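You operate a simulated robot arm through the tools that you are given. There is no shell and no other tool. Be economical: measure what you need, move in short steps, check, and stop when the job is done.

You run a simulated two-armed robot. Do the job below in one go: nothing can be reset, and whatever is moved stays where it is left.

Task
Park the closing head: oil it, slacken its thread and swing it back.
Fine: switch off first; brass button 3 times, blue wing tap closed, teal lever forward; free the blue head lever, swing the head back, lock the lever again.
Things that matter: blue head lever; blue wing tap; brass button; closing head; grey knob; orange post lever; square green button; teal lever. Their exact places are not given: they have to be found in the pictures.

The check looks at the end state, three seconds after you hand in, the way a careful person would. Anything else that was tipped, shoved, dropped, spilled or broken makes it a failure.

Robot
Two 7-joint arms with fingered hands on one trunk, on a base that drives. Base frame: it is fixed to the floor where the robot stands at the start and does not move with it; the origin is under the middle of the robot, x ahead of it, y to its left, z up. Readings come in mm, rad, newtons and seconds.
The left shoulder is at the start at [70, 162, 1435], the right one opposite. With the tool pointing down near the work surface each hand reaches from about 100 to 800 mm from the robot's upright axis, wherever it stands, measured 20 degrees to its own side. Places, roughly: blue head lever [400, 400, 1200]; blue wing tap [600, 200, 1000]; brass button [400, 300, 1300]; closing head [600, 400, 1100]; grey knob [400, 100, 1200]; orange post lever [100, 700, 900]; square green button [500, 0, 1200]; teal lever [700, 100, 1400]. Payload 4 kg a hand.
The tool frame of a hand sits at the grasp point between the pads (the TCP): z along the fingers, y along the line on which they close. The tips reach 26 mm beyond it. Largest opening 132 mm; the body of the gripper starts 73 mm behind the TCP. The gripper is a hand of 4 fingers: y runs from the thumb to the fingers, the wrist lies at [0, 0, -224] in the tool frame, and closing takes about 1.5 s.
Orientation is told as [roll, pitch, yaw] about the base's x, y, z axes, in that order, counted from this pose: with the fingers straight down and closing along the base's y, the tool's x points along the base's -x, its y along +y and its z along -z.

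Tools
- The arms move only by the tool move_arm. It takes "left_increments", "right_increments" or both (then of equal length, played together; a hand with none holds still); each is a list of rows, each an object of numbers (a shift or turn left out is 0, a gripper value left out holds the last): "dx", "dy", "dz": the shift along the base's x, y, z in units of 250 mm (1.0 is 250 mm); "wx", "wy", "wz": the turn, a rotation vector about the base's x, y, z in units of 120 degrees (1.0 is 120 degrees); "hand": the gripper command, from -1 (fully open) to 1 (shut), values between in proportion. In form: [{"dx": .., "dy": .., "dz": .., "wx": .., "wy": .., "wz": .., "hand": ..}, ...]. A call has 1 to 8 rows; each row is the pose to reach, as a shift and turn from the pose commanded when the call began. A call with a number of a shift or a turn outside -1 to 1 is refused whole. Each row takes 0.2 s and may step no farther than 50 mm and 0.15 rad from the row before; otherwise, or with a gripper value out of range, the whole call is refused. Where a pose cannot be reached the arm comes as near as it can. A force on the tool above 40 N (or 10 N above the force at the start of the call, whichever is more), or a blocked arm, ends the call early, and 0.2 s more pass. The fingers move at their own pace (about 45 mm/s each) and stop on an object; they squeeze with about 22 N. The grip force told is the motor's: it shows also when the fingers shut on nothing. Time passes only in rows, and 0.2 s behind the last, so rows that repeat a pose let the fingers close. The reply holds the time, the measured pose of the TCP, the force on the tool along the base axes, the opening and the grip force, in the units named above and with some noise, with the torque about the TCP (base axes, N m) and any sound that the robot's microphone picked up.
- Cameras (640 x 400 px; columns grow to the right, rows downward): "scene" is now at [122.3, 44.7, 1652.7]; the picture's right is [0.53, -0.85, 0.00], its down [-0.57, -0.35, -0.74] and it looks along [0.63, 0.39, -0.67] (base axes); focal length 214 px, centre (320, 200). "left" rides on the left gripper at [-73, 6, -94] in its tool frame; the picture's right is [-0.08, -1.00, 0.00], its down [0.78, -0.06, -0.62] and it looks along [0.62, -0.05, 0.79] (tool axes); focal length 230 px, centre (320, 200). "right" rides on the right gripper at [73, 6, -94] in its tool frame; the picture's right is [-0.08, 1.00, 0.00], its down [-0.78, -0.06, -0.62] and it looks along [-0.62, -0.05, 0.79] (tool axes); focal length 230 px, centre (320, 200).
- capture(camera): a new picture of that camera. It takes no simulated time.
- move_column(by): slides the trunk up (or, below 0, down) by that many mm; the arms and the scene camera ride with it, the base frame stays. It gives what a move gives, with no picture.
- base_move(legs): drives the robot by 1 to 6 legs, each [ahead, left, turn to the left] in mm, mm and rad, along the robot's own axes; the way and the turn of a leg run together, so that a leg with both is an arc; at most 1500 mm and 3.142 rad a leg. The arms and the cameras ride along, it lands a little off, and it stops where it bumps. It gives what a move gives.
- set_grasp(shape, hand): the hand has 4 fingers and takes this shape, open, in about a second: jaw (thumb against the fingers, like two jaws); tri (thumb and two fingers); tip (a fingertip pinch); poke (one finger out to press); point (the index stretched); flat (the hand flat); cup (the hand cupped); fist (a fist). The gripper value then closes the fingers along that shape, each until it touches; the sizes above hold for jaw. It gives what a move gives, with no picture.
- turn_head(pan, tilt): turns the head with the scene camera to pan (to the left, within 1.501 rad either way) and tilt (down, from -0.506 to 1.204), counted from straight ahead of the robot. It gives what a move gives.
- pixel_to_xyz(camera, pixels): for up to 12 pixels [column, row] of the newest picture of that camera ("zoom" is the newest enlarged one), the place [x, y, z] in the base frame of the surface seen there, good to about 2 mm. It takes no simulated time.
- close_up(camera, box): a new picture of the part [left, top, right, bottom] of that camera's present view, enlarged. It takes no simulated time.
- finish_job(): hands the job in; it is judged then, once.

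Keep the steps short. Do not move on a guess: measure, check each grasp and each placing, and mend mistakes. In all there are 80 turns and 70 pictures (those below and enlarged ones count). Leave the grippers open and the arms clear of the work at the hand-in unless told otherwise, and finish with a single line.

The tools are called after ">>>" as a command line: name --argument value ..., lists and objects as JSON in quotes. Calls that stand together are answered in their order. move_arm: Moves the arms, as the interface text tells. Its arguments: {"type":"object","properties":{"left_increments":{"type":"array","items":{"type":"object","properties":{"dx":{"type":"number"},"dy":{"type":"number"},"dz":{"type":"number"},"wx":{"type":"number"},"wy":{"type":"number"},"wz":{"type":"number"},"hand":{"type":"number"}}}},"right_increments":{"type":"array","items":{"type":"object","properties":{"dx":{"type":"number"},"dy":{"type":"number"},"dz":{"type":"number"},"wx":{"type":"number"},"wy":{"type":"number"},"wz":{"type":"number"},"hand":{"type":"number"}}}}},"required":[]} The other tools are called the same way: move_column (by) slides the trunk up or down; set_grasp (shape, hand) gives the hand a shape; base_move (legs) drives the base; turn_head (pan, tilt) turns the head that bears the scene camera; capture (camera) takes a picture; pixel_to_xyz (camera, pixels) gives the place of the surface under pixels of a picture; close_up (camera, box) takes an enlarged picture of a part of a camera's view; finish_job () hands the job in.

At the start:

```text
clock: 0.0
left_tcp_pos: [431.1, 354.7, 1535.6]
left_orientation: [0.001, -0.001, 0.0]
left_wrist_force: [0.5, -0.6, -0.2]
left_torque: [0.0, 0.0, 0.0]
left_finger_gap: 131.8
left_grasp_force: 0.1
left_shape: jaw
right_tcp_pos: [407.4, -40.9, 1558.9]
right_orientation: [0.0, -0.001, 0.0]
right_wrist_force: [-0.9, -0.4, -1.5]
right_torque: [-0.03, -0.04, -0.02]
right_finger_gap: 131.9
right_grasp_force: 0.0
right_shape: jaw
trunk travel left (down, up): [-914.0, 26.0]
robot x, y, heading: [1.4, -4.6, -0.003]
head pan, tilt: [0.555, 0.731]
```

scene: 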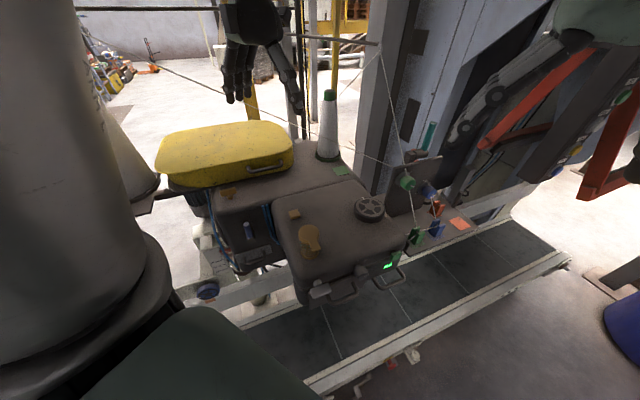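
right: 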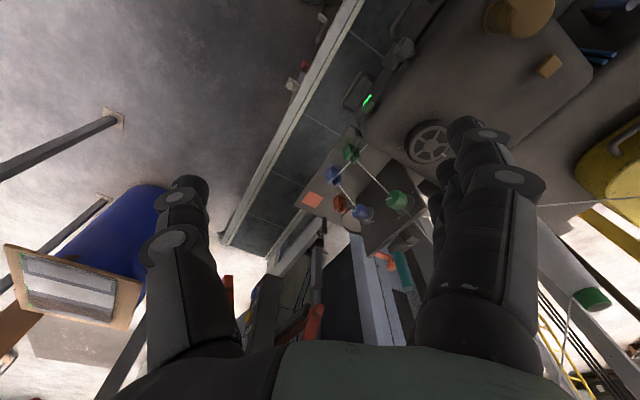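
left: 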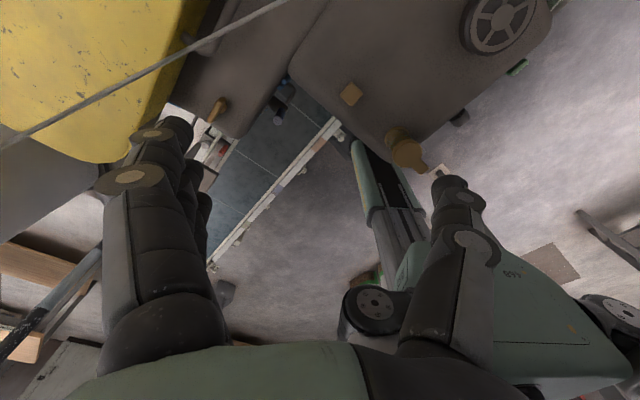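

I see a machine with a grey closing head below the hands. First I'll enlarge the middle of the scene view to find the controls.

>>> close_up --camera "scene" --box '[180, 150, 340, 310]'

>>> close_up --camera "scene" --box '[330, 120, 490, 280]'

```text
2.50 times, centred on (260, 230) of scene
```

zoom: 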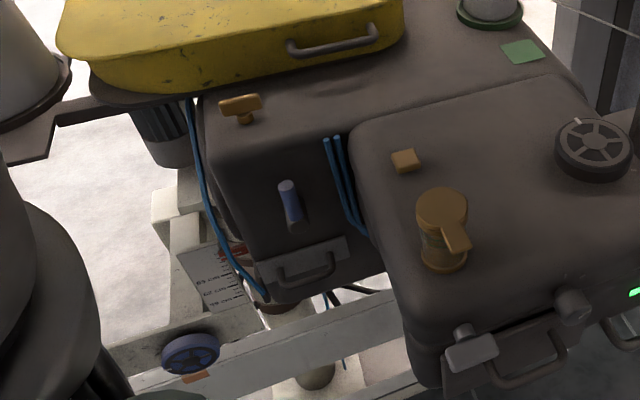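

```text
2.50 times, centred on (410, 200) of scene
```

zoom: 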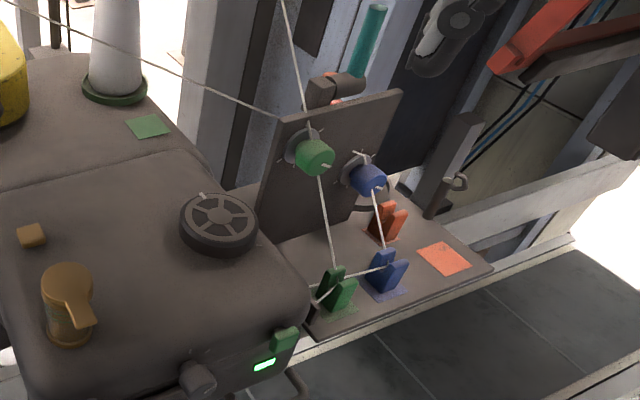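

I see a handwheel, a brass oiler, tension knobs, coloured wing pieces and a teal lever. I'll measure these pixels in both views.

>>> pixel_to_xyz --camera "zoom" --pixels '[[368, 35], [345, 85], [316, 157], [368, 178], [382, 268], [337, 290], [387, 222], [283, 338], [264, 364], [200, 376], [218, 215], [70, 285]]'

>>> pixel_to_xyz --camera "scene" --pixels '[[249, 231], [240, 193], [208, 290], [308, 232], [314, 244], [294, 214], [320, 291], [341, 281], [328, 110], [225, 160], [266, 257], [340, 170]]'

>>> close_up --camera "left" --box '[160, 60, 480, 260]'

>>> close_up --camera "right" --box '[280, 80, 440, 280]'

```text
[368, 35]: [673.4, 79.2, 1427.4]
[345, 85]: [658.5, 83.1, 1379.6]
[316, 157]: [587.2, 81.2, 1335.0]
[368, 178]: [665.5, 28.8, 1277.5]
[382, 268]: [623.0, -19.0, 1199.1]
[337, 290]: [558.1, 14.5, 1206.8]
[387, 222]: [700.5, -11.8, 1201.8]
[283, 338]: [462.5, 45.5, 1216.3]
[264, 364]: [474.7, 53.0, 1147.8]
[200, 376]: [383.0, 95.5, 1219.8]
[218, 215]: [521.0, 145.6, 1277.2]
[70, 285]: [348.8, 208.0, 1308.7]
```

```text
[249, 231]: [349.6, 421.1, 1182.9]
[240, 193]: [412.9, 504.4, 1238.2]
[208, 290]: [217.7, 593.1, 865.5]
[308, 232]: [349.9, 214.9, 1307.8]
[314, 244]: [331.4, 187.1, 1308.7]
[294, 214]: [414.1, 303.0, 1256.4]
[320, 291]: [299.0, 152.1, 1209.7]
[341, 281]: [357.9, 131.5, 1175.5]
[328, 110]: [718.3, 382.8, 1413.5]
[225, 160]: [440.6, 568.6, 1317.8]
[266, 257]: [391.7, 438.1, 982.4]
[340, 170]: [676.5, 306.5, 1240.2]
```

```text
2.00 times, centred on (320, 160) of left
```

zoom: 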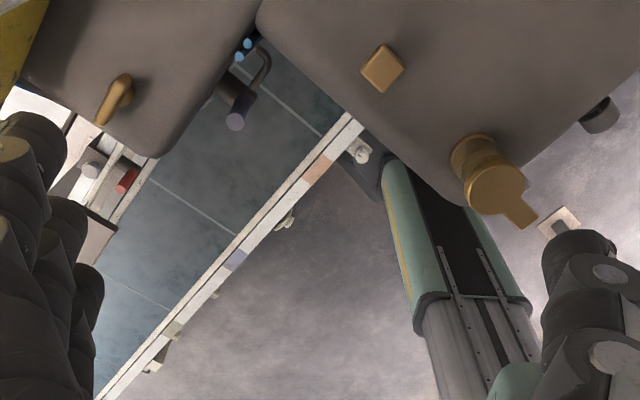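

```text
2.00 times, centred on (360, 180) of right
```

zoom: 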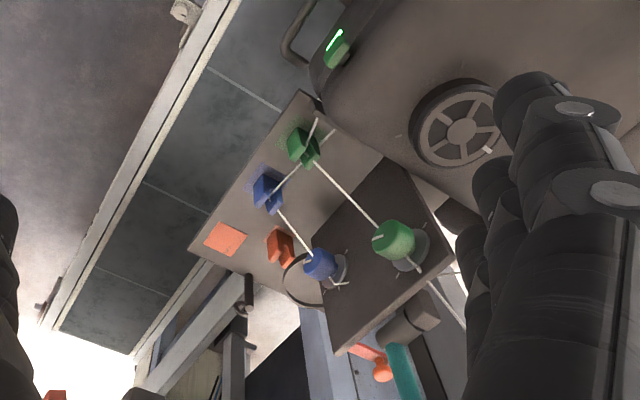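

Most controls match the rough places, but I haven't found the blue wing tap or the orange post lever. I'll turn the head to look further left and lower.

>>> turn_head --pan 0.95 --tilt 0.9

>>> capture --camera "scene"

>>> turn_head --pan 0.1 --tilt 0.9

>>> capture --camera "scene"

```text
clock: 0.9
left_tcp_pos: [431.9, 355.4, 1536.0]
left_orientation: [0.001, 0.0, 0.001]
left_wrist_force: [-0.3, -0.3, -0.2]
left_torque: [-0.01, 0.02, 0.01]
left_finger_gap: 131.6
left_grasp_force: 0.0
left_shape: jaw
right_tcp_pos: [407.9, -40.0, 1558.1]
right_orientation: [0.0, -0.001, 0.0]
right_wrist_force: [0.2, -0.3, 0.0]
right_torque: [0.0, -0.03, -0.02]
right_finger_gap: 132.1
right_grasp_force: 0.2
right_shape: jaw
trunk travel left (down, up): [-914.0, 26.0]
robot x, y, heading: [-2.5, 0.9, -0.004]
head pan, tilt: [0.949, 0.901]
```

```text
62 pictures are left
```

scene: 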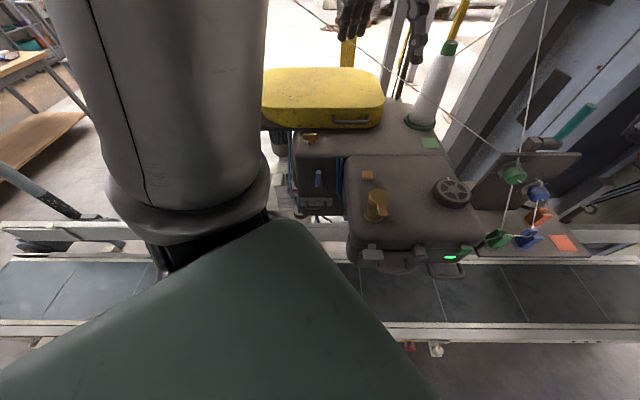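

```text
clock: 2.0
left_tcp_pos: [431.6, 354.9, 1534.2]
left_orientation: [0.0, 0.001, 0.0]
left_wrist_force: [0.4, -1.1, 0.2]
left_torque: [0.03, -0.03, 0.0]
left_finger_gap: 131.6
left_grasp_force: 0.0
left_shape: jaw
right_tcp_pos: [408.2, -39.5, 1558.1]
right_orientation: [0.0, 0.0, 0.001]
right_wrist_force: [0.9, 0.0, -0.2]
right_torque: [-0.01, -0.03, 0.03]
right_finger_gap: 131.9
right_grasp_force: 0.0
right_shape: jaw
trunk travel left (down, up): [-914.0, 26.0]
robot x, y, heading: [1.6, -3.9, 0.002]
head pan, tilt: [0.099, 0.901]
```

```text
61 pictures are left
```

scene: 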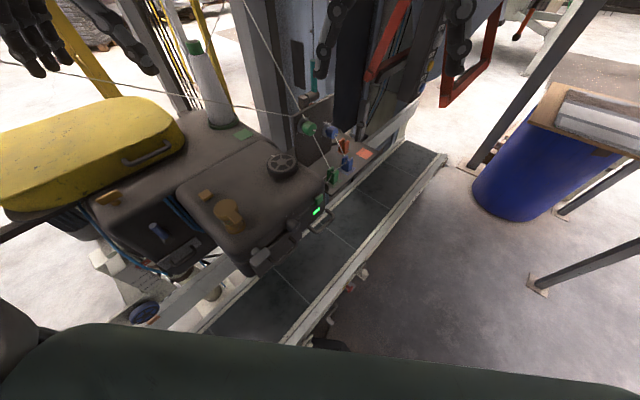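

The wing tap and the post lever are hidden low or behind. I want to back off and look from lower, so I'll check both sides first for free floor.

>>> turn_head --pan 1.5 --tilt 0.6

>>> capture --camera "scene"

>>> turn_head --pan -1.5 --tilt 0.6

>>> capture --camera "scene"

```text
clock: 3.6
left_tcp_pos: [431.4, 356.5, 1534.9]
left_orientation: [0.0, -0.001, -0.001]
left_wrist_force: [0.8, -0.2, 0.6]
left_torque: [0.02, 0.01, 0.01]
left_finger_gap: 132.2
left_grasp_force: 0.0
left_shape: jaw
right_tcp_pos: [408.0, -39.6, 1558.0]
right_orientation: [0.001, 0.0, 0.0]
right_wrist_force: [0.5, 0.0, -0.3]
right_torque: [0.0, 0.02, 0.0]
right_finger_gap: 131.7
right_grasp_force: 0.1
right_shape: jaw
trunk travel left (down, up): [-914.0, 26.0]
robot x, y, heading: [-4.2, 3.7, -0.001]
head pan, tilt: [1.499, 0.6]
```

```text
60 pictures are left
```

scene: 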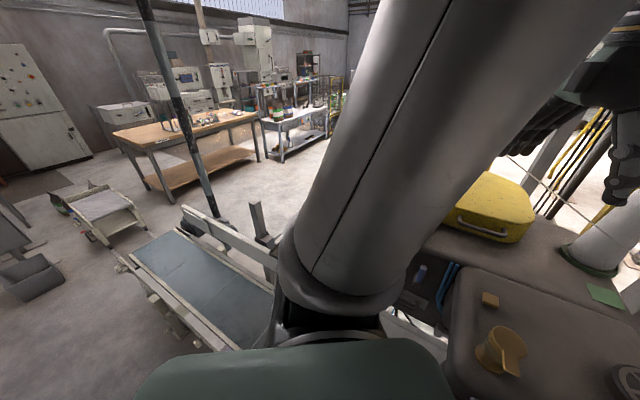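

```text
clock: 6.2
left_tcp_pos: [431.7, 355.2, 1535.1]
left_orientation: [-0.001, 0.0, -0.002]
left_wrist_force: [-0.5, 0.6, 0.1]
left_torque: [0.03, 0.02, -0.01]
left_finger_gap: 132.0
left_grasp_force: 0.0
left_shape: jaw
right_tcp_pos: [407.4, -41.2, 1558.3]
right_orientation: [0.0, 0.0, 0.001]
right_wrist_force: [0.9, -0.3, -0.5]
right_torque: [0.0, 0.01, -0.02]
right_finger_gap: 131.9
right_grasp_force: 0.1
right_shape: jaw
trunk travel left (down, up): [-914.0, 26.0]
robot x, y, heading: [1.1, -0.2, 0.0]
head pan, tilt: [-1.499, 0.6]
```

```text
59 pictures are left
```

scene: 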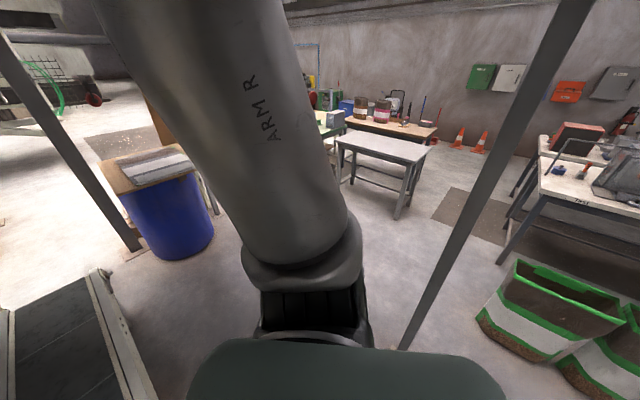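

There is free floor behind at least close by. I'll back off 450 mm, lower the trunk 300 mm and look at the machine again.

>>> base_move --legs '[[-450, 0, 0]]'

>>> move_column --by -350

>>> turn_head --pan 0.5 --tilt 0.3

>>> capture --camera "scene"

```text
clock: 8.9
left_tcp_pos: [-20.3, 356.7, 1532.6]
left_orientation: [0.0, 0.004, 0.006]
left_wrist_force: [0.2, -0.2, -0.4]
left_torque: [0.03, 0.03, 0.01]
left_finger_gap: 131.7
left_grasp_force: 0.1
left_shape: jaw
right_tcp_pos: [-42.8, -40.8, 1557.2]
right_orientation: [-0.001, 0.001, 0.008]
right_wrist_force: [-0.9, -0.4, 0.6]
right_torque: [0.0, 0.05, -0.03]
right_finger_gap: 132.0
right_grasp_force: 0.1
right_shape: jaw
trunk travel left (down, up): [-914.0, 26.0]
robot x, y, heading: [-454.6, -4.1, 0.003]
head pan, tilt: [-1.499, 0.6]
```

```text
clock: 12.3
left_tcp_pos: [-24.8, 356.6, 1185.2]
left_orientation: [-0.001, 0.001, 0.005]
left_wrist_force: [0.7, -0.1, 0.1]
left_torque: [0.0, -0.02, -0.01]
left_finger_gap: 131.8
left_grasp_force: 0.2
left_shape: jaw
right_tcp_pos: [-45.7, -40.3, 1208.0]
right_orientation: [0.001, 0.0, 0.007]
right_wrist_force: [-0.1, 0.7, -0.2]
right_torque: [0.02, 0.01, -0.01]
right_finger_gap: 131.8
right_grasp_force: 0.1
right_shape: jaw
trunk travel left (down, up): [-564.0, 376.0]
robot x, y, heading: [-455.5, -1.1, 0.003]
head pan, tilt: [-1.499, 0.6]
```

```text
clock: 14.2
left_tcp_pos: [-23.7, 356.0, 1185.1]
left_orientation: [-0.001, 0.0, 0.003]
left_wrist_force: [0.1, 0.1, -0.5]
left_torque: [-0.01, -0.03, 0.02]
left_finger_gap: 131.6
left_grasp_force: 0.0
left_shape: jaw
right_tcp_pos: [-44.7, -40.8, 1208.2]
right_orientation: [-0.001, 0.001, 0.006]
right_wrist_force: [-0.1, 1.1, 0.2]
right_torque: [-0.03, -0.02, 0.0]
right_finger_gap: 131.9
right_grasp_force: 0.1
right_shape: jaw
trunk travel left (down, up): [-564.0, 376.0]
robot x, y, heading: [-450.0, -1.4, 0.007]
head pan, tilt: [0.499, 0.3]
```

```text
58 pictures are left
```

scene: 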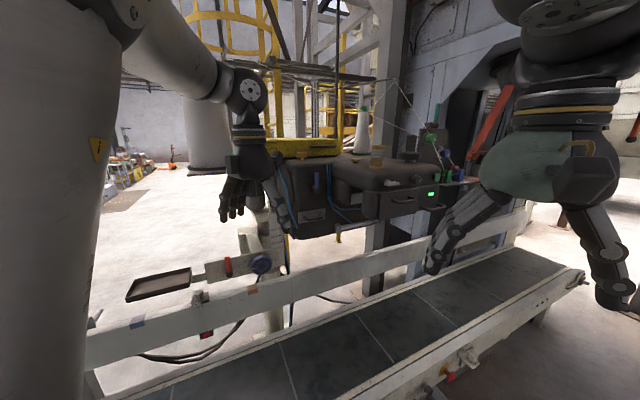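

Now I can see the front of the machine. I'll enlarge the post and the two ends of the head.

>>> close_up --camera "scene" --box '[250, 120, 410, 240]'

>>> close_up --camera "scene" --box '[110, 200, 310, 350]'

>>> close_up --camera "scene" --box '[370, 90, 490, 210]'

```text
3.33 times, centred on (330, 180) of scene
```

zoom: 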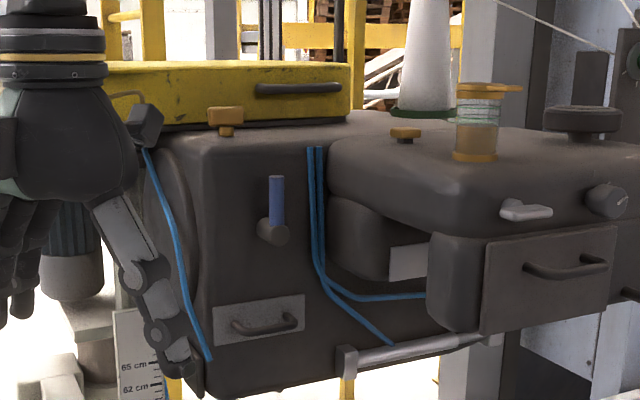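

```text
2.67 times, centred on (210, 275) of scene
```

zoom: 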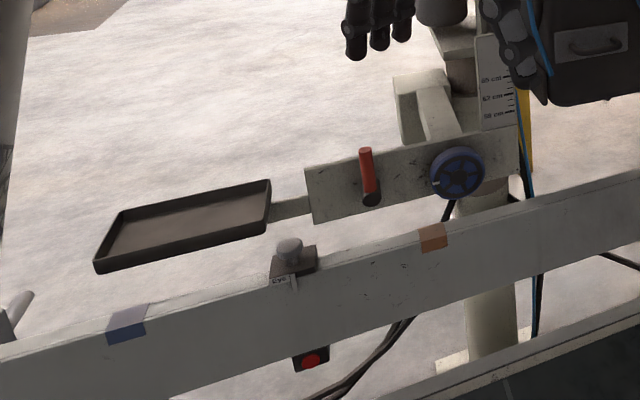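

```text
3.33 times, centred on (430, 150) of scene
```

zoom: 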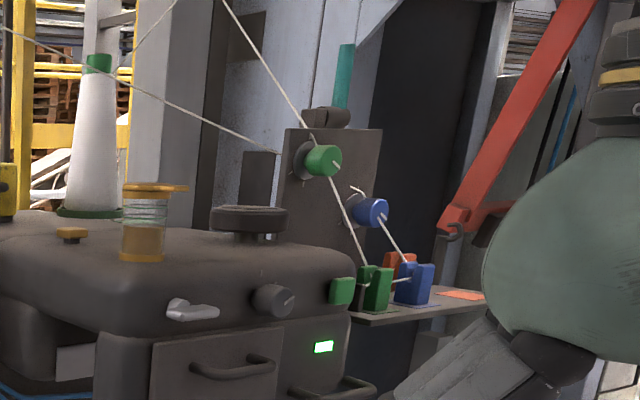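

I have the blue head lever, green button, grey knob and a reddish post lever, but no wing tap yet. I'll go lower still and look at the underside.

>>> move_column --by -350

>>> turn_head --pan 0.4 --tilt 0.0

>>> capture --camera "scene"

```text
clock: 17.7
left_tcp_pos: [-25.6, 356.0, 834.9]
left_orientation: [-0.001, 0.0, 0.006]
left_wrist_force: [-0.2, -0.6, 0.8]
left_torque: [0.0, -0.05, 0.03]
left_finger_gap: 131.6
left_grasp_force: 0.0
left_shape: jaw
right_tcp_pos: [-44.9, -40.3, 858.3]
right_orientation: [0.001, 0.001, 0.006]
right_wrist_force: [-0.1, -0.4, 0.5]
right_torque: [0.01, 0.03, 0.02]
right_finger_gap: 132.0
right_grasp_force: 0.0
right_shape: jaw
trunk travel left (down, up): [-214.0, 726.0]
robot x, y, heading: [-454.7, -2.8, 0.002]
head pan, tilt: [0.499, 0.3]
```

```text
clock: 18.5
left_tcp_pos: [-23.8, 357.2, 834.7]
left_orientation: [0.0, 0.0, 0.004]
left_wrist_force: [0.0, -0.3, 0.3]
left_torque: [0.0, 0.01, 0.01]
left_finger_gap: 131.7
left_grasp_force: 0.0
left_shape: jaw
right_tcp_pos: [-44.8, -40.3, 857.4]
right_orientation: [0.001, 0.0, 0.006]
right_wrist_force: [0.6, -0.2, 0.2]
right_torque: [-0.03, 0.01, 0.0]
right_finger_gap: 131.8
right_grasp_force: 0.1
right_shape: jaw
trunk travel left (down, up): [-214.0, 726.0]
robot x, y, heading: [-450.6, -1.8, 0.004]
head pan, tilt: [0.4, 0.0]
```

```text
54 pictures are left
```

scene: 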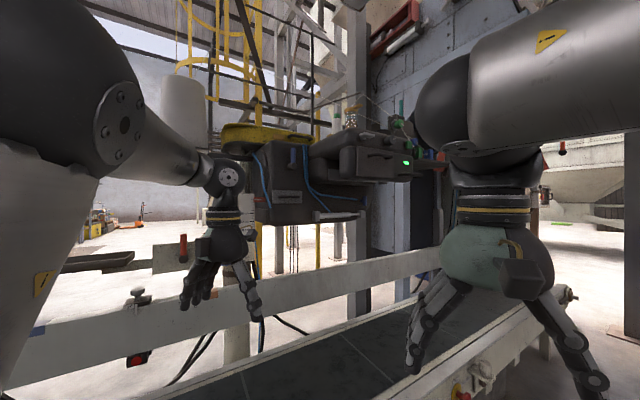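

>>> close_up --camera "scene" --box '[230, 110, 450, 260]'

>>> pixel_to_xyz --camera "scene" --pixels '[[183, 244], [322, 215], [335, 215], [268, 215], [355, 213], [240, 200], [340, 195], [342, 160], [236, 345], [360, 270], [280, 215], [418, 190]]'

```text
2.67 times, centred on (340, 185) of scene
```

zoom: 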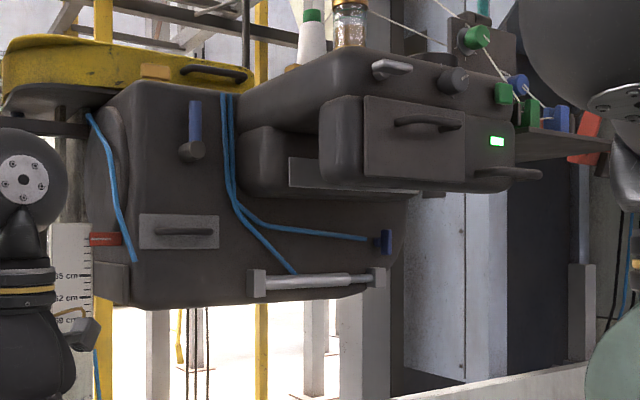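

```text
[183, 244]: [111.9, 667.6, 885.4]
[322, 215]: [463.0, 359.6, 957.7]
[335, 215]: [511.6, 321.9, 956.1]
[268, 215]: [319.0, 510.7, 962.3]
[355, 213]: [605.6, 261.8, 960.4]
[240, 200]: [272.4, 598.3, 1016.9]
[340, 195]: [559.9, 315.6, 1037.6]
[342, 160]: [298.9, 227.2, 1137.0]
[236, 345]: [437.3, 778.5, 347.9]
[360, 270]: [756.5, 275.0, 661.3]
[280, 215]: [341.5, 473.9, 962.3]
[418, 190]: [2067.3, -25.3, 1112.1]
```

Found it: the blue wing tap is at zoom (386,241), at the end of a blue tube on the front face. I'll measure it together with the lever, knob and buttons.

>>> pixel_to_xyz --camera "zoom" --pixels '[[386, 233], [386, 248], [377, 241], [195, 108], [196, 135], [190, 150], [503, 93], [455, 80], [497, 141], [105, 240], [370, 225], [394, 66]]'

>>> close_up --camera "scene" --box '[340, 180, 380, 210]'

>>> close_up --camera "scene" --box '[280, 135, 320, 175]'

>>> close_up --camera "scene" --box '[360, 120, 420, 180]'

```text
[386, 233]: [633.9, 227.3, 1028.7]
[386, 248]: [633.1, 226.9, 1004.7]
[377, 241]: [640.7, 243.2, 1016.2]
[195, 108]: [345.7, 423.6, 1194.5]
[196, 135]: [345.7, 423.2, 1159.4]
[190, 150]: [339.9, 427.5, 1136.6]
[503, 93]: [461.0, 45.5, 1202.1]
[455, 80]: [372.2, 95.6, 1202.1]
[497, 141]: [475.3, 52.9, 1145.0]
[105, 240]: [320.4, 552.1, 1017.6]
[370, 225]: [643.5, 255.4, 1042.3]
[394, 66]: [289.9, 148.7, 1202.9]
```

```text
13.33 times, centred on (360, 195) of scene
```

zoom: 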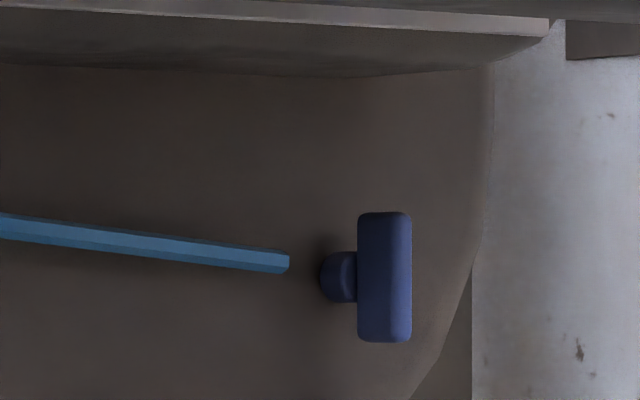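

```text
10.00 times, centred on (300, 155) of scene
```

zoom: 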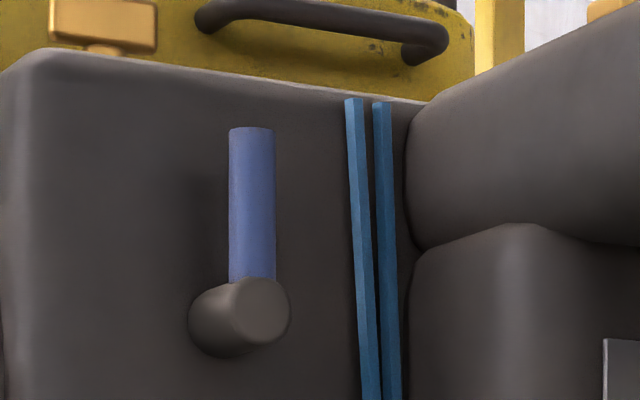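

```text
6.67 times, centred on (390, 150) of scene
```

zoom: 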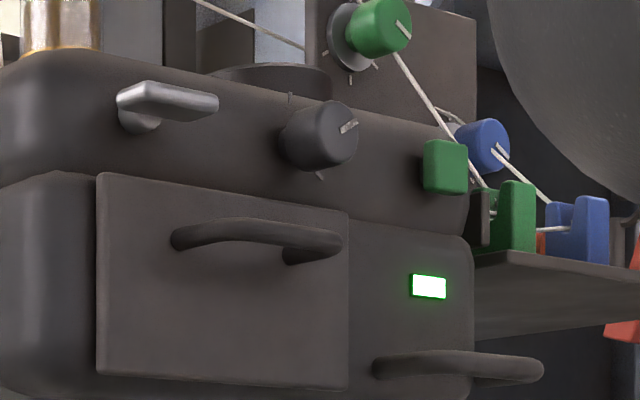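

The tap wing stands upright at about [634,227,1016]. I'll measure more points for the face direction, the underside of the front box, the post, the column and the near conveyor rail.

>>> capture --camera "scene"

>>> pixel_to_xyz --camera "scene" --pixels '[[275, 165], [310, 190], [345, 203], [345, 178], [410, 178], [360, 182], [475, 372], [540, 312], [370, 230], [400, 225], [252, 330], [270, 130]]'

>>> turn_head --pan 0.75 --tilt 0.0

>>> close_up --camera "scene" --box '[240, 100, 440, 260]'

```text
49 pictures are left
```

scene: 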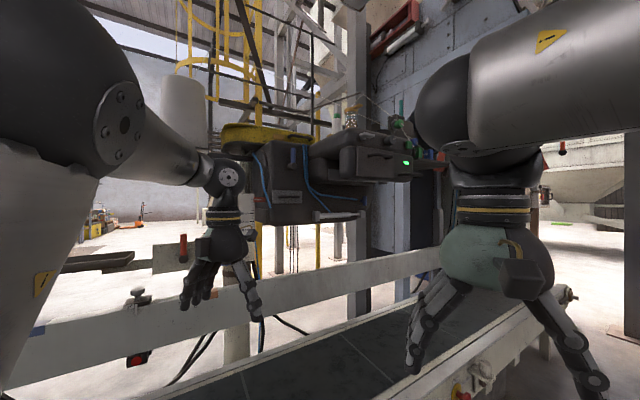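

```text
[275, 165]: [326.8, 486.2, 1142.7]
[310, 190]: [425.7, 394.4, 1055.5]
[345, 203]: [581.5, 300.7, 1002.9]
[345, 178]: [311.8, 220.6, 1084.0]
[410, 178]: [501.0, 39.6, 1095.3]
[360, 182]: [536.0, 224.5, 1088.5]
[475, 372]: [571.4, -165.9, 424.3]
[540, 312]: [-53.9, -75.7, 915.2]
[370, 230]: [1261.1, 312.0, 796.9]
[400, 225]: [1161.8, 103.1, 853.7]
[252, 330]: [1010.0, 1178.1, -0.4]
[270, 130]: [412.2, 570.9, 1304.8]
```

```text
clock: 19.3
left_tcp_pos: [-23.1, 356.3, 834.0]
left_orientation: [0.0, 0.0, 0.005]
left_wrist_force: [0.5, 0.6, 0.4]
left_torque: [-0.02, -0.01, 0.0]
left_finger_gap: 131.5
left_grasp_force: 0.1
left_shape: jaw
right_tcp_pos: [-44.7, -41.3, 858.3]
right_orientation: [0.001, -0.002, 0.006]
right_wrist_force: [-0.2, 0.7, 0.5]
right_torque: [0.0, 0.0, -0.01]
right_finger_gap: 131.6
right_grasp_force: 0.1
right_shape: jaw
trunk travel left (down, up): [-214.0, 726.0]
robot x, y, heading: [-453.8, -0.4, 0.005]
head pan, tilt: [0.75, 0.0]
```

```text
2.50 times, centred on (340, 180) of scene
```

zoom: 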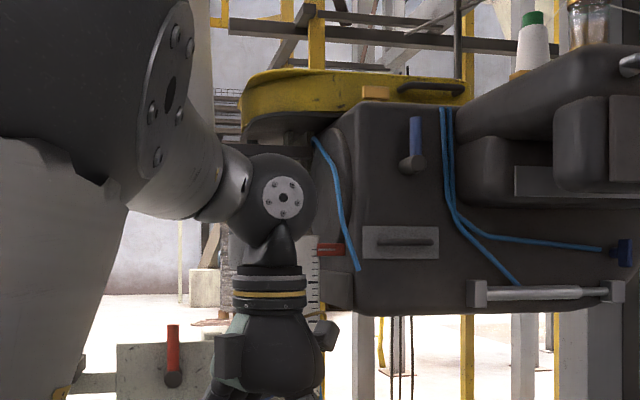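

I have the layout: the body face runs along about (0.84,-0.54). Now I'll raise the trunk, drive back in, and take a top view to find the pivot, the column behind and the button positions.

>>> move_column --by 720

>>> base_move --legs '[[200, 0, 0]]'

>>> turn_head --pan 0.5 --tilt 0.6

>>> capture --camera "scene"

```text
refused: 720 is not a number from -400 to 400
```

```text
clock: 20.9
left_tcp_pos: [175.6, 356.9, 834.2]
left_orientation: [0.001, 0.002, 0.004]
left_wrist_force: [-0.3, 0.9, 0.2]
left_torque: [0.02, 0.02, -0.01]
left_finger_gap: 131.6
left_grasp_force: 0.1
left_shape: jaw
right_tcp_pos: [154.1, -40.0, 857.3]
right_orientation: [0.0, 0.0, 0.005]
right_wrist_force: [0.7, -0.3, -0.4]
right_torque: [0.0, 0.03, 0.02]
right_finger_gap: 131.8
right_grasp_force: 0.1
right_shape: jaw
trunk travel left (down, up): [-214.0, 726.0]
robot x, y, heading: [-256.8, -1.1, 0.006]
head pan, tilt: [0.75, 0.0]
```

```text
clock: 21.9
left_tcp_pos: [175.6, 358.1, 834.2]
left_orientation: [0.0, 0.0, 0.005]
left_wrist_force: [-0.3, 0.7, -0.1]
left_torque: [-0.02, -0.01, 0.0]
left_finger_gap: 132.0
left_grasp_force: 0.1
left_shape: jaw
right_tcp_pos: [153.5, -39.3, 859.6]
right_orientation: [0.002, -0.001, 0.005]
right_wrist_force: [-0.7, -0.1, 0.0]
right_torque: [0.03, -0.03, -0.01]
right_finger_gap: 131.7
right_grasp_force: 0.0
right_shape: jaw
trunk travel left (down, up): [-214.0, 726.0]
robot x, y, heading: [-255.8, 2.4, 0.006]
head pan, tilt: [0.499, 0.6]
```

```text
47 pictures are left
```

scene: 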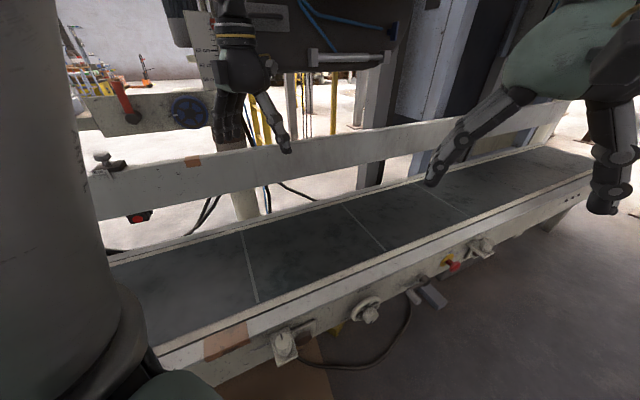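

The big rise was refused (limit 400), so the robot moved in low, but it hit nothing. I'll measure the conveyor and post here.

>>> pixel_to_xyz --camera "scene" --pixels '[[250, 345], [400, 265], [560, 185], [150, 180], [300, 155], [450, 135], [244, 205], [350, 235], [368, 172], [283, 347], [480, 247], [195, 20]]'

>>> base_move --legs '[[-150, 0, 0]]'

>>> move_column --by 400

>>> move_column --by 326

>>> base_move --legs '[[200, 0, 0]]'

>>> turn_head --pan 0.6 --tilt 0.6

>>> capture --camera "scene"

```text
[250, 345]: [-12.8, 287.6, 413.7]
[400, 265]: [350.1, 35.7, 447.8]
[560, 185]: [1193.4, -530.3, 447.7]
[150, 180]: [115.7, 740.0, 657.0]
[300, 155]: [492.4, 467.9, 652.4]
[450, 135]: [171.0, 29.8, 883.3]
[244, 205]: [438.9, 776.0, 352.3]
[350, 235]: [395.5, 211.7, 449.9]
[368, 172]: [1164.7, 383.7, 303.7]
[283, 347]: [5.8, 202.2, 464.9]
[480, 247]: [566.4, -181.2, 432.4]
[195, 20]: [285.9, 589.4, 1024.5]
```

```text
clock: 23.2
left_tcp_pos: [28.3, 356.5, 834.5]
left_orientation: [0.001, -0.001, 0.006]
left_wrist_force: [-0.6, 0.9, 0.2]
left_torque: [-0.05, -0.01, -0.01]
left_finger_gap: 131.7
left_grasp_force: 0.0
left_shape: jaw
right_tcp_pos: [6.1, -39.2, 858.7]
right_orientation: [0.0, -0.002, 0.004]
right_wrist_force: [-0.6, -0.7, 0.1]
right_torque: [-0.04, -0.01, 0.02]
right_finger_gap: 131.8
right_grasp_force: 0.0
right_shape: jaw
trunk travel left (down, up): [-214.0, 726.0]
robot x, y, heading: [-400.4, -2.6, 0.007]
head pan, tilt: [0.499, 0.6]
```

```text
clock: 27.1
left_tcp_pos: [28.2, 357.5, 1234.3]
left_orientation: [-0.002, -0.001, 0.005]
left_wrist_force: [-0.4, 0.9, -0.6]
left_torque: [-0.03, 0.02, 0.01]
left_finger_gap: 131.8
left_grasp_force: 0.0
left_shape: jaw
right_tcp_pos: [8.7, -40.3, 1258.8]
right_orientation: [0.0, 0.0, 0.005]
right_wrist_force: [0.2, -0.5, -1.2]
right_torque: [-0.02, -0.01, -0.03]
right_finger_gap: 131.6
right_grasp_force: 0.2
right_shape: jaw
trunk travel left (down, up): [-614.0, 326.0]
robot x, y, heading: [-402.0, 0.6, 0.004]
head pan, tilt: [0.499, 0.6]
```

```text
clock: 30.3
left_tcp_pos: [29.5, 356.3, 1560.6]
left_orientation: [0.0, 0.0, 0.005]
left_wrist_force: [-0.6, -0.1, -0.2]
left_torque: [0.01, -0.02, 0.01]
left_finger_gap: 131.7
left_grasp_force: 0.1
left_shape: jaw
right_tcp_pos: [7.7, -40.1, 1585.0]
right_orientation: [0.0, 0.002, 0.007]
right_wrist_force: [0.2, 0.0, 0.5]
right_torque: [-0.01, 0.01, 0.01]
right_finger_gap: 131.7
right_grasp_force: 0.0
right_shape: jaw
trunk travel left (down, up): [-940.0, 0.0]
robot x, y, heading: [-401.4, -3.4, 0.005]
head pan, tilt: [0.499, 0.6]
```

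```text
clock: 31.9
left_tcp_pos: [223.0, 357.5, 1564.2]
left_orientation: [0.001, -0.003, 0.004]
left_wrist_force: [-0.7, -0.3, 1.2]
left_torque: [0.02, 0.0, -0.04]
left_finger_gap: 131.6
left_grasp_force: 0.0
left_shape: jaw
right_tcp_pos: [201.2, -40.1, 1586.5]
right_orientation: [-0.001, -0.006, 0.006]
right_wrist_force: [0.4, 0.1, 0.6]
right_torque: [-0.02, -0.04, 0.02]
right_finger_gap: 131.8
right_grasp_force: 0.0
right_shape: jaw
trunk travel left (down, up): [-940.0, 0.0]
robot x, y, heading: [-200.8, -0.5, 0.001]
head pan, tilt: [0.499, 0.6]
```

```text
clock: 32.6
left_tcp_pos: [224.8, 355.5, 1561.2]
left_orientation: [0.001, -0.002, 0.004]
left_wrist_force: [0.7, 0.0, 0.5]
left_torque: [-0.01, -0.04, -0.01]
left_finger_gap: 131.7
left_grasp_force: 0.0
left_shape: jaw
right_tcp_pos: [202.9, -39.6, 1586.3]
right_orientation: [-0.001, -0.004, 0.004]
right_wrist_force: [-0.3, -0.1, 0.1]
right_torque: [-0.03, -0.02, 0.0]
right_finger_gap: 131.7
right_grasp_force: 0.0
right_shape: jaw
trunk travel left (down, up): [-940.0, 0.0]
robot x, y, heading: [-201.4, -1.9, 0.003]
head pan, tilt: [0.6, 0.6]
```

```text
46 pictures are left
```

scene: 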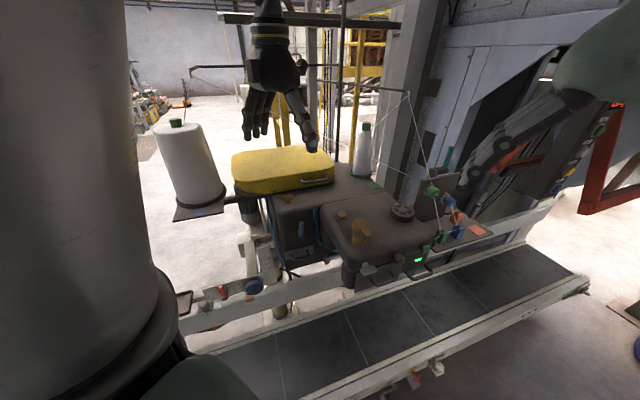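

The steel column is well behind (about x 1160) and the post is at about [438,776], so the head swings back around it. Before touching anything I'll look closely at the green button, grey knob, teal lever and brass button.

>>> close_up --camera "scene" --box '[350, 220, 450, 290]'

>>> pixel_to_xyz --camera "zoom" --pixels '[[485, 195], [465, 200], [500, 190], [435, 250], [285, 275], [260, 290], [120, 310]]'

>>> close_up --camera "scene" --box '[400, 130, 500, 250]'

>>> pixel_to_xyz --camera "scene" --pixels '[[449, 152], [447, 160], [445, 166], [341, 214], [358, 220], [366, 242], [301, 228], [287, 198], [401, 211], [250, 215], [176, 122], [364, 127]]'

```text
5.71 times, centred on (400, 255) of scene
```

zoom: 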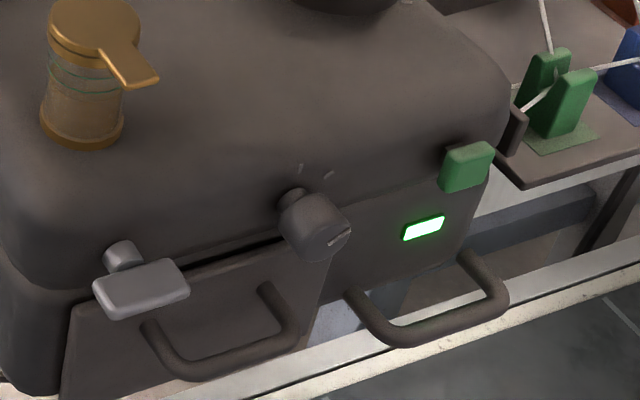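

```text
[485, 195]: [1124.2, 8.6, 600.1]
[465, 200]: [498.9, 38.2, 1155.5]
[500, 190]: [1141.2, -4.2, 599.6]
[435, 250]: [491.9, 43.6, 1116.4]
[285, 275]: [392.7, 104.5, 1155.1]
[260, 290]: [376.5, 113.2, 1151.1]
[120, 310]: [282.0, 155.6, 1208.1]
```

```text
3.33 times, centred on (450, 190) of scene
```

zoom: 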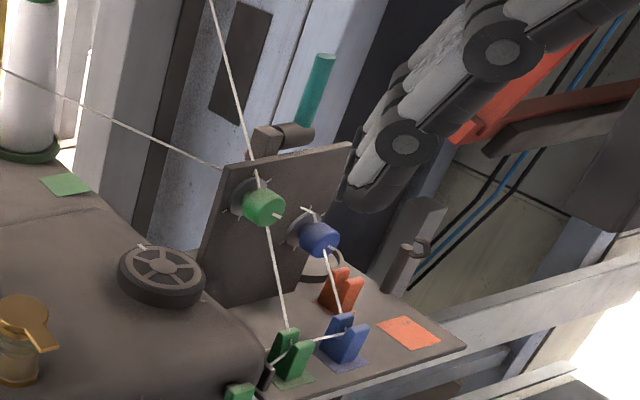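

```text
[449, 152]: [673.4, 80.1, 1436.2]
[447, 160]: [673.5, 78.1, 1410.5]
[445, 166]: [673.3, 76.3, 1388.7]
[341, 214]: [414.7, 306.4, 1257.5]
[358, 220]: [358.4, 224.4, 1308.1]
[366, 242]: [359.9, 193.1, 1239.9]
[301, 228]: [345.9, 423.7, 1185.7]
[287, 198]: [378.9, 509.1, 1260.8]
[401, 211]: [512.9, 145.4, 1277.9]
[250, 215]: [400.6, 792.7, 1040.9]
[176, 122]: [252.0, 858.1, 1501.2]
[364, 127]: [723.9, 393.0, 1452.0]
```

The lamp beside the green button is lit green and the grey knob is a dial with ticks, so the green button looks like the switch. I'll put both hands in the poke shape and turn the right hand to face the panel.

>>> set_grasp --shape "poke" --hand "right"

>>> set_grasp --shape "poke" --hand "left"

>>> move_arm --right_increments '[{"dy": -0.1, "wz": -0.0667}, {"dy": -0.2, "wz": -0.1333}, {"dy": -0.3, "wz": -0.2}, {"dy": -0.4, "wz": -0.2667}]'

>>> move_arm --right_increments '[{"wx": 0.0597, "wy": -0.0373, "dz": -0.1}, {"wx": 0.1195, "wy": -0.0746, "dz": -0.2}, {"wx": 0.1792, "wy": -0.112, "dz": -0.3}, {"wx": 0.239, "wy": -0.1493, "dz": -0.4}, {"wx": 0.2987, "wy": -0.1866, "dz": -0.5}, {"wx": 0.3584, "wy": -0.224, "dz": -0.6}, {"wx": 0.4182, "wy": -0.2613, "dz": -0.7}, {"wx": 0.4779, "wy": -0.2986, "dz": -0.8}]'

>>> move_arm --right_increments '[{"wx": 0.0528, "wy": -0.033, "dz": -0.1}, {"wx": 0.1055, "wy": -0.066, "dz": -0.2}, {"wx": 0.1583, "wy": -0.099, "dz": -0.3}, {"wx": 0.1583, "wy": -0.099, "dz": -0.4}]'

>>> capture --camera "right"

>>> capture --camera "scene"

```text
clock: 33.5
left_tcp_pos: [229.8, 357.9, 1560.3]
left_orientation: [-0.001, -0.001, 0.004]
left_wrist_force: [-0.3, 0.3, 0.4]
left_torque: [0.01, 0.04, -0.01]
left_finger_gap: 132.0
left_grasp_force: 0.1
left_shape: jaw
right_tcp_pos: [207.6, -38.8, 1584.1]
right_orientation: [0.0, -0.001, 0.006]
right_wrist_force: [0.3, -0.5, 0.8]
right_torque: [0.01, -0.02, -0.01]
right_finger_gap: 0.1
right_grasp_force: 0.0
right_shape: poke
trunk travel left (down, up): [-940.0, 0.0]
robot x, y, heading: [-196.8, 0.1, 0.009]
head pan, tilt: [0.6, 0.6]
```

```text
clock: 34.4
left_tcp_pos: [227.9, 357.8, 1560.8]
left_orientation: [0.001, 0.001, 0.004]
left_wrist_force: [0.1, -0.6, -0.2]
left_torque: [-0.04, 0.01, 0.04]
left_finger_gap: 0.0
left_grasp_force: 0.2
left_shape: poke
right_tcp_pos: [208.0, -38.9, 1584.5]
right_orientation: [0.001, -0.001, 0.004]
right_wrist_force: [0.4, -0.3, -0.3]
right_torque: [0.0, 0.0, -0.01]
right_finger_gap: 0.2
right_grasp_force: 0.1
right_shape: poke
trunk travel left (down, up): [-940.0, 0.0]
robot x, y, heading: [-204.5, 3.5, 0.008]
head pan, tilt: [0.6, 0.6]
```

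```text
clock: 35.4
left_tcp_pos: [228.8, 356.1, 1559.3]
left_orientation: [0.0, 0.001, 0.003]
left_wrist_force: [-0.7, -0.5, 1.8]
left_torque: [0.0, 0.01, 0.0]
left_finger_gap: 0.1
left_grasp_force: 0.0
left_shape: poke
right_tcp_pos: [214.0, -136.8, 1571.1]
right_orientation: [0.003, 0.0, -0.556]
right_wrist_force: [0.6, -0.3, 0.6]
right_torque: [0.01, 0.01, 0.02]
right_finger_gap: 0.1
right_grasp_force: 0.0
right_shape: poke
right hand out of reach, approached as far as the arm can: row 3, 4
trunk travel left (down, up): [-940.0, 0.0]
robot x, y, heading: [-203.9, 0.7, 0.007]
head pan, tilt: [0.6, 0.6]
```

```text
clock: 37.2
left_tcp_pos: [227.2, 354.9, 1561.3]
left_orientation: [0.002, -0.003, 0.004]
left_wrist_force: [-0.2, -0.2, 0.5]
left_torque: [0.03, -0.02, 0.0]
left_finger_gap: 0.1
left_grasp_force: 0.1
left_shape: poke
right_tcp_pos: [242.4, -146.8, 1373.0]
right_orientation: [1.163, -0.002, -0.553]
right_wrist_force: [0.0, 0.9, 0.8]
right_torque: [-0.04, 0.04, 0.02]
right_finger_gap: 0.0
right_grasp_force: 0.1
right_shape: poke
right hand out of reach, approached as far as the arm can: row 6, 7, 8
trunk travel left (down, up): [-940.0, 0.0]
robot x, y, heading: [-203.0, -3.7, 0.004]
head pan, tilt: [0.6, 0.6]
```

```text
clock: 38.2
left_tcp_pos: [229.1, 358.2, 1558.7]
left_orientation: [0.0, 0.001, 0.005]
left_wrist_force: [0.2, -0.6, -0.2]
left_torque: [-0.01, 0.01, 0.01]
left_finger_gap: 0.0
left_grasp_force: 0.0
left_shape: poke
right_tcp_pos: [243.4, -143.0, 1271.9]
right_orientation: [1.572, -0.005, -0.56]
right_wrist_force: [0.0, 0.0, -0.1]
right_torque: [0.04, 0.03, -0.02]
right_finger_gap: 0.2
right_grasp_force: 0.1
right_shape: poke
trunk travel left (down, up): [-940.0, 0.0]
robot x, y, heading: [-198.8, 0.6, 0.002]
head pan, tilt: [0.6, 0.6]
```

```text
43 pictures are left
```

right: 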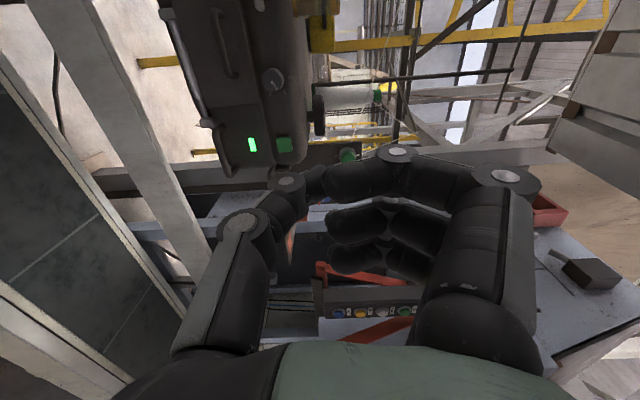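

```text
42 pictures are left
```

scene: 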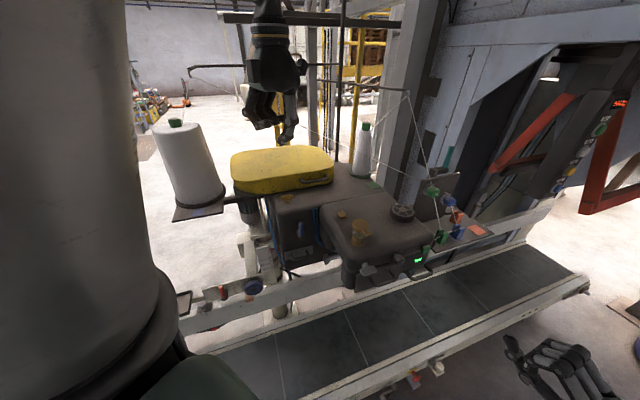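

The panel is turned right. I need to know exactly where the poking fingertip is, so I'll measure it in the right camera.

>>> pixel_to_xyz --camera "right" --pixels '[[287, 180], [310, 178], [325, 172], [398, 150], [240, 222], [285, 145], [252, 145], [275, 80], [500, 175], [310, 195]]'

>>> close_up --camera "right" --box '[200, 120, 440, 280]'

>>> close_up --camera "scene" --box '[490, 320, 630, 400]'

```text
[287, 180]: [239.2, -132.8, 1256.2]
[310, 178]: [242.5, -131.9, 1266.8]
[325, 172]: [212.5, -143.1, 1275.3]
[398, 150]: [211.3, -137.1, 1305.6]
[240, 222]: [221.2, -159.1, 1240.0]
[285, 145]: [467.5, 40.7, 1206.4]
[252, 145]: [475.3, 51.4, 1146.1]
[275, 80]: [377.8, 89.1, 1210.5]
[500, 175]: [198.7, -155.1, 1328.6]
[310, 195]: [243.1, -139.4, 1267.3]
```

```text
2.50 times, centred on (320, 200) of right
```

zoom: 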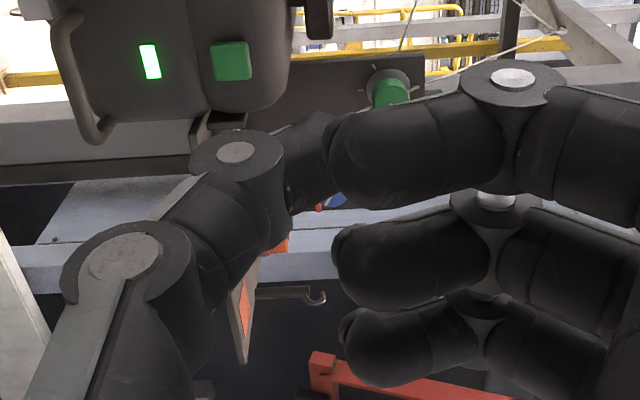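

```text
4.57 times, centred on (560, 360) of scene
```

zoom: 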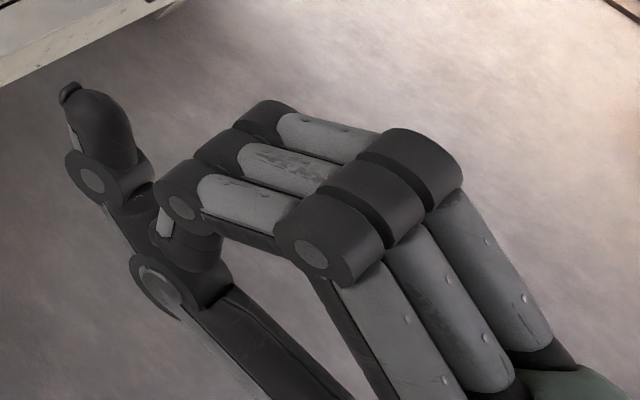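

The extended digit is the thumb, with its tip near the tool axis. I'll move to a standby point about 60 mm in front of the green button at [463,44,1207] and check the alignment.

>>> move_arm --right_increments '[{"dx": 0.1388, "dy": 0.0912, "dz": -0.052}, {"dx": 0.2776, "dy": 0.1824, "dz": -0.104}, {"dx": 0.4164, "dy": 0.2736, "dz": -0.156}, {"dx": 0.5552, "dy": 0.3648, "dz": -0.208}, {"dx": 0.694, "dy": 0.456, "dz": -0.26}, {"dx": 0.694, "dy": 0.456, "dz": -0.26}]'

>>> close_up --camera "right" --box '[160, 60, 400, 220]'

>>> close_up --camera "scene" --box '[370, 200, 530, 320]'

>>> pixel_to_xyz --camera "right" --pixels '[[287, 180], [310, 178], [310, 172], [316, 170], [320, 165]]'

```text
clock: 39.6
left_tcp_pos: [227.2, 357.2, 1561.5]
left_orientation: [0.001, -0.002, 0.004]
left_wrist_force: [0.5, -1.0, 0.5]
left_torque: [0.03, -0.02, -0.01]
left_finger_gap: 0.1
left_grasp_force: 0.0
left_shape: poke
right_tcp_pos: [416.1, -29.6, 1207.4]
right_orientation: [1.574, -0.005, -0.562]
right_wrist_force: [0.6, -0.8, 0.4]
right_torque: [0.03, -0.01, 0.01]
right_finger_gap: 0.0
right_grasp_force: 0.1
right_shape: poke
trunk travel left (down, up): [-940.0, 0.0]
robot x, y, heading: [-200.3, -0.6, 0.002]
head pan, tilt: [0.6, 0.6]
```

```text
2.50 times, centred on (280, 140) of right
```

zoom: 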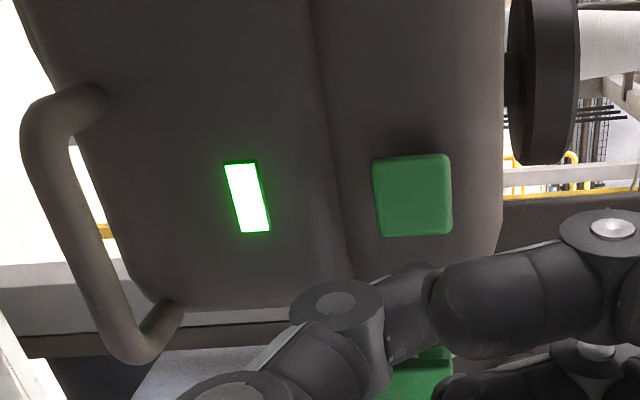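

```text
3.33 times, centred on (450, 260) of scene
```

zoom: 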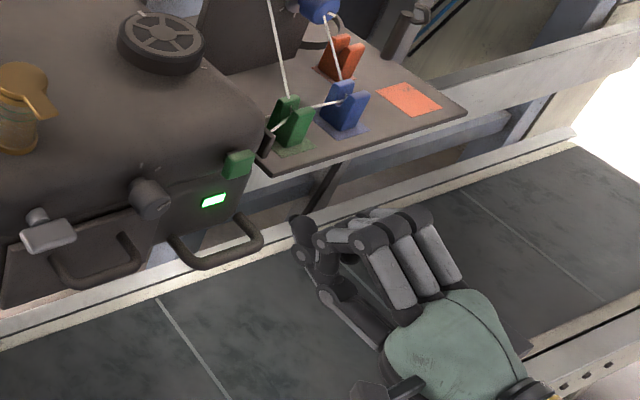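

```text
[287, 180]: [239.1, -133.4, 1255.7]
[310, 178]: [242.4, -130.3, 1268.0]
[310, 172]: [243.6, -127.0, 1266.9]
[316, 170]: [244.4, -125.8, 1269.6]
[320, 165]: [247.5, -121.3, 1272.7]
```

The fingertip is on the axis and 61 mm short of the button. I'll push it straight in by 67 mm, then retreat to 30 mm, and watch the force and lamp.

>>> move_arm --right_increments '[{"dx": 0.0954, "dy": 0.1526}, {"dx": 0.1166, "dy": 0.1866}, {"dx": 0.1272, "dy": 0.2035}, {"dx": 0.1357, "dy": 0.2171}, {"dx": 0.142, "dy": 0.2273}, {"dx": 0.0954, "dy": 0.1526}, {"dx": 0.0636, "dy": 0.1018}]'

>>> close_up --camera "scene" --box '[370, 200, 530, 320]'

```text
clock: 41.2
left_tcp_pos: [228.2, 356.4, 1561.1]
left_orientation: [0.0, 0.0, 0.004]
left_wrist_force: [0.2, 0.2, 0.5]
left_torque: [-0.02, 0.0, 0.04]
left_finger_gap: 0.0
left_grasp_force: 0.1
left_shape: poke
right_tcp_pos: [433.4, -4.7, 1208.3]
right_orientation: [1.572, -0.005, -0.558]
right_wrist_force: [-0.4, 0.5, 0.0]
right_torque: [0.02, 0.03, 0.01]
right_finger_gap: 0.1
right_grasp_force: 0.0
right_shape: poke
trunk travel left (down, up): [-940.0, 0.0]
robot x, y, heading: [-202.3, 2.6, 0.005]
head pan, tilt: [0.6, 0.6]
heard: click
```

```text
3.33 times, centred on (450, 260) of scene
```

zoom: 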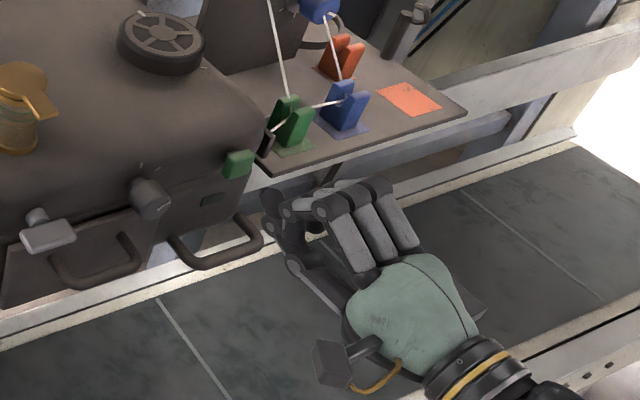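

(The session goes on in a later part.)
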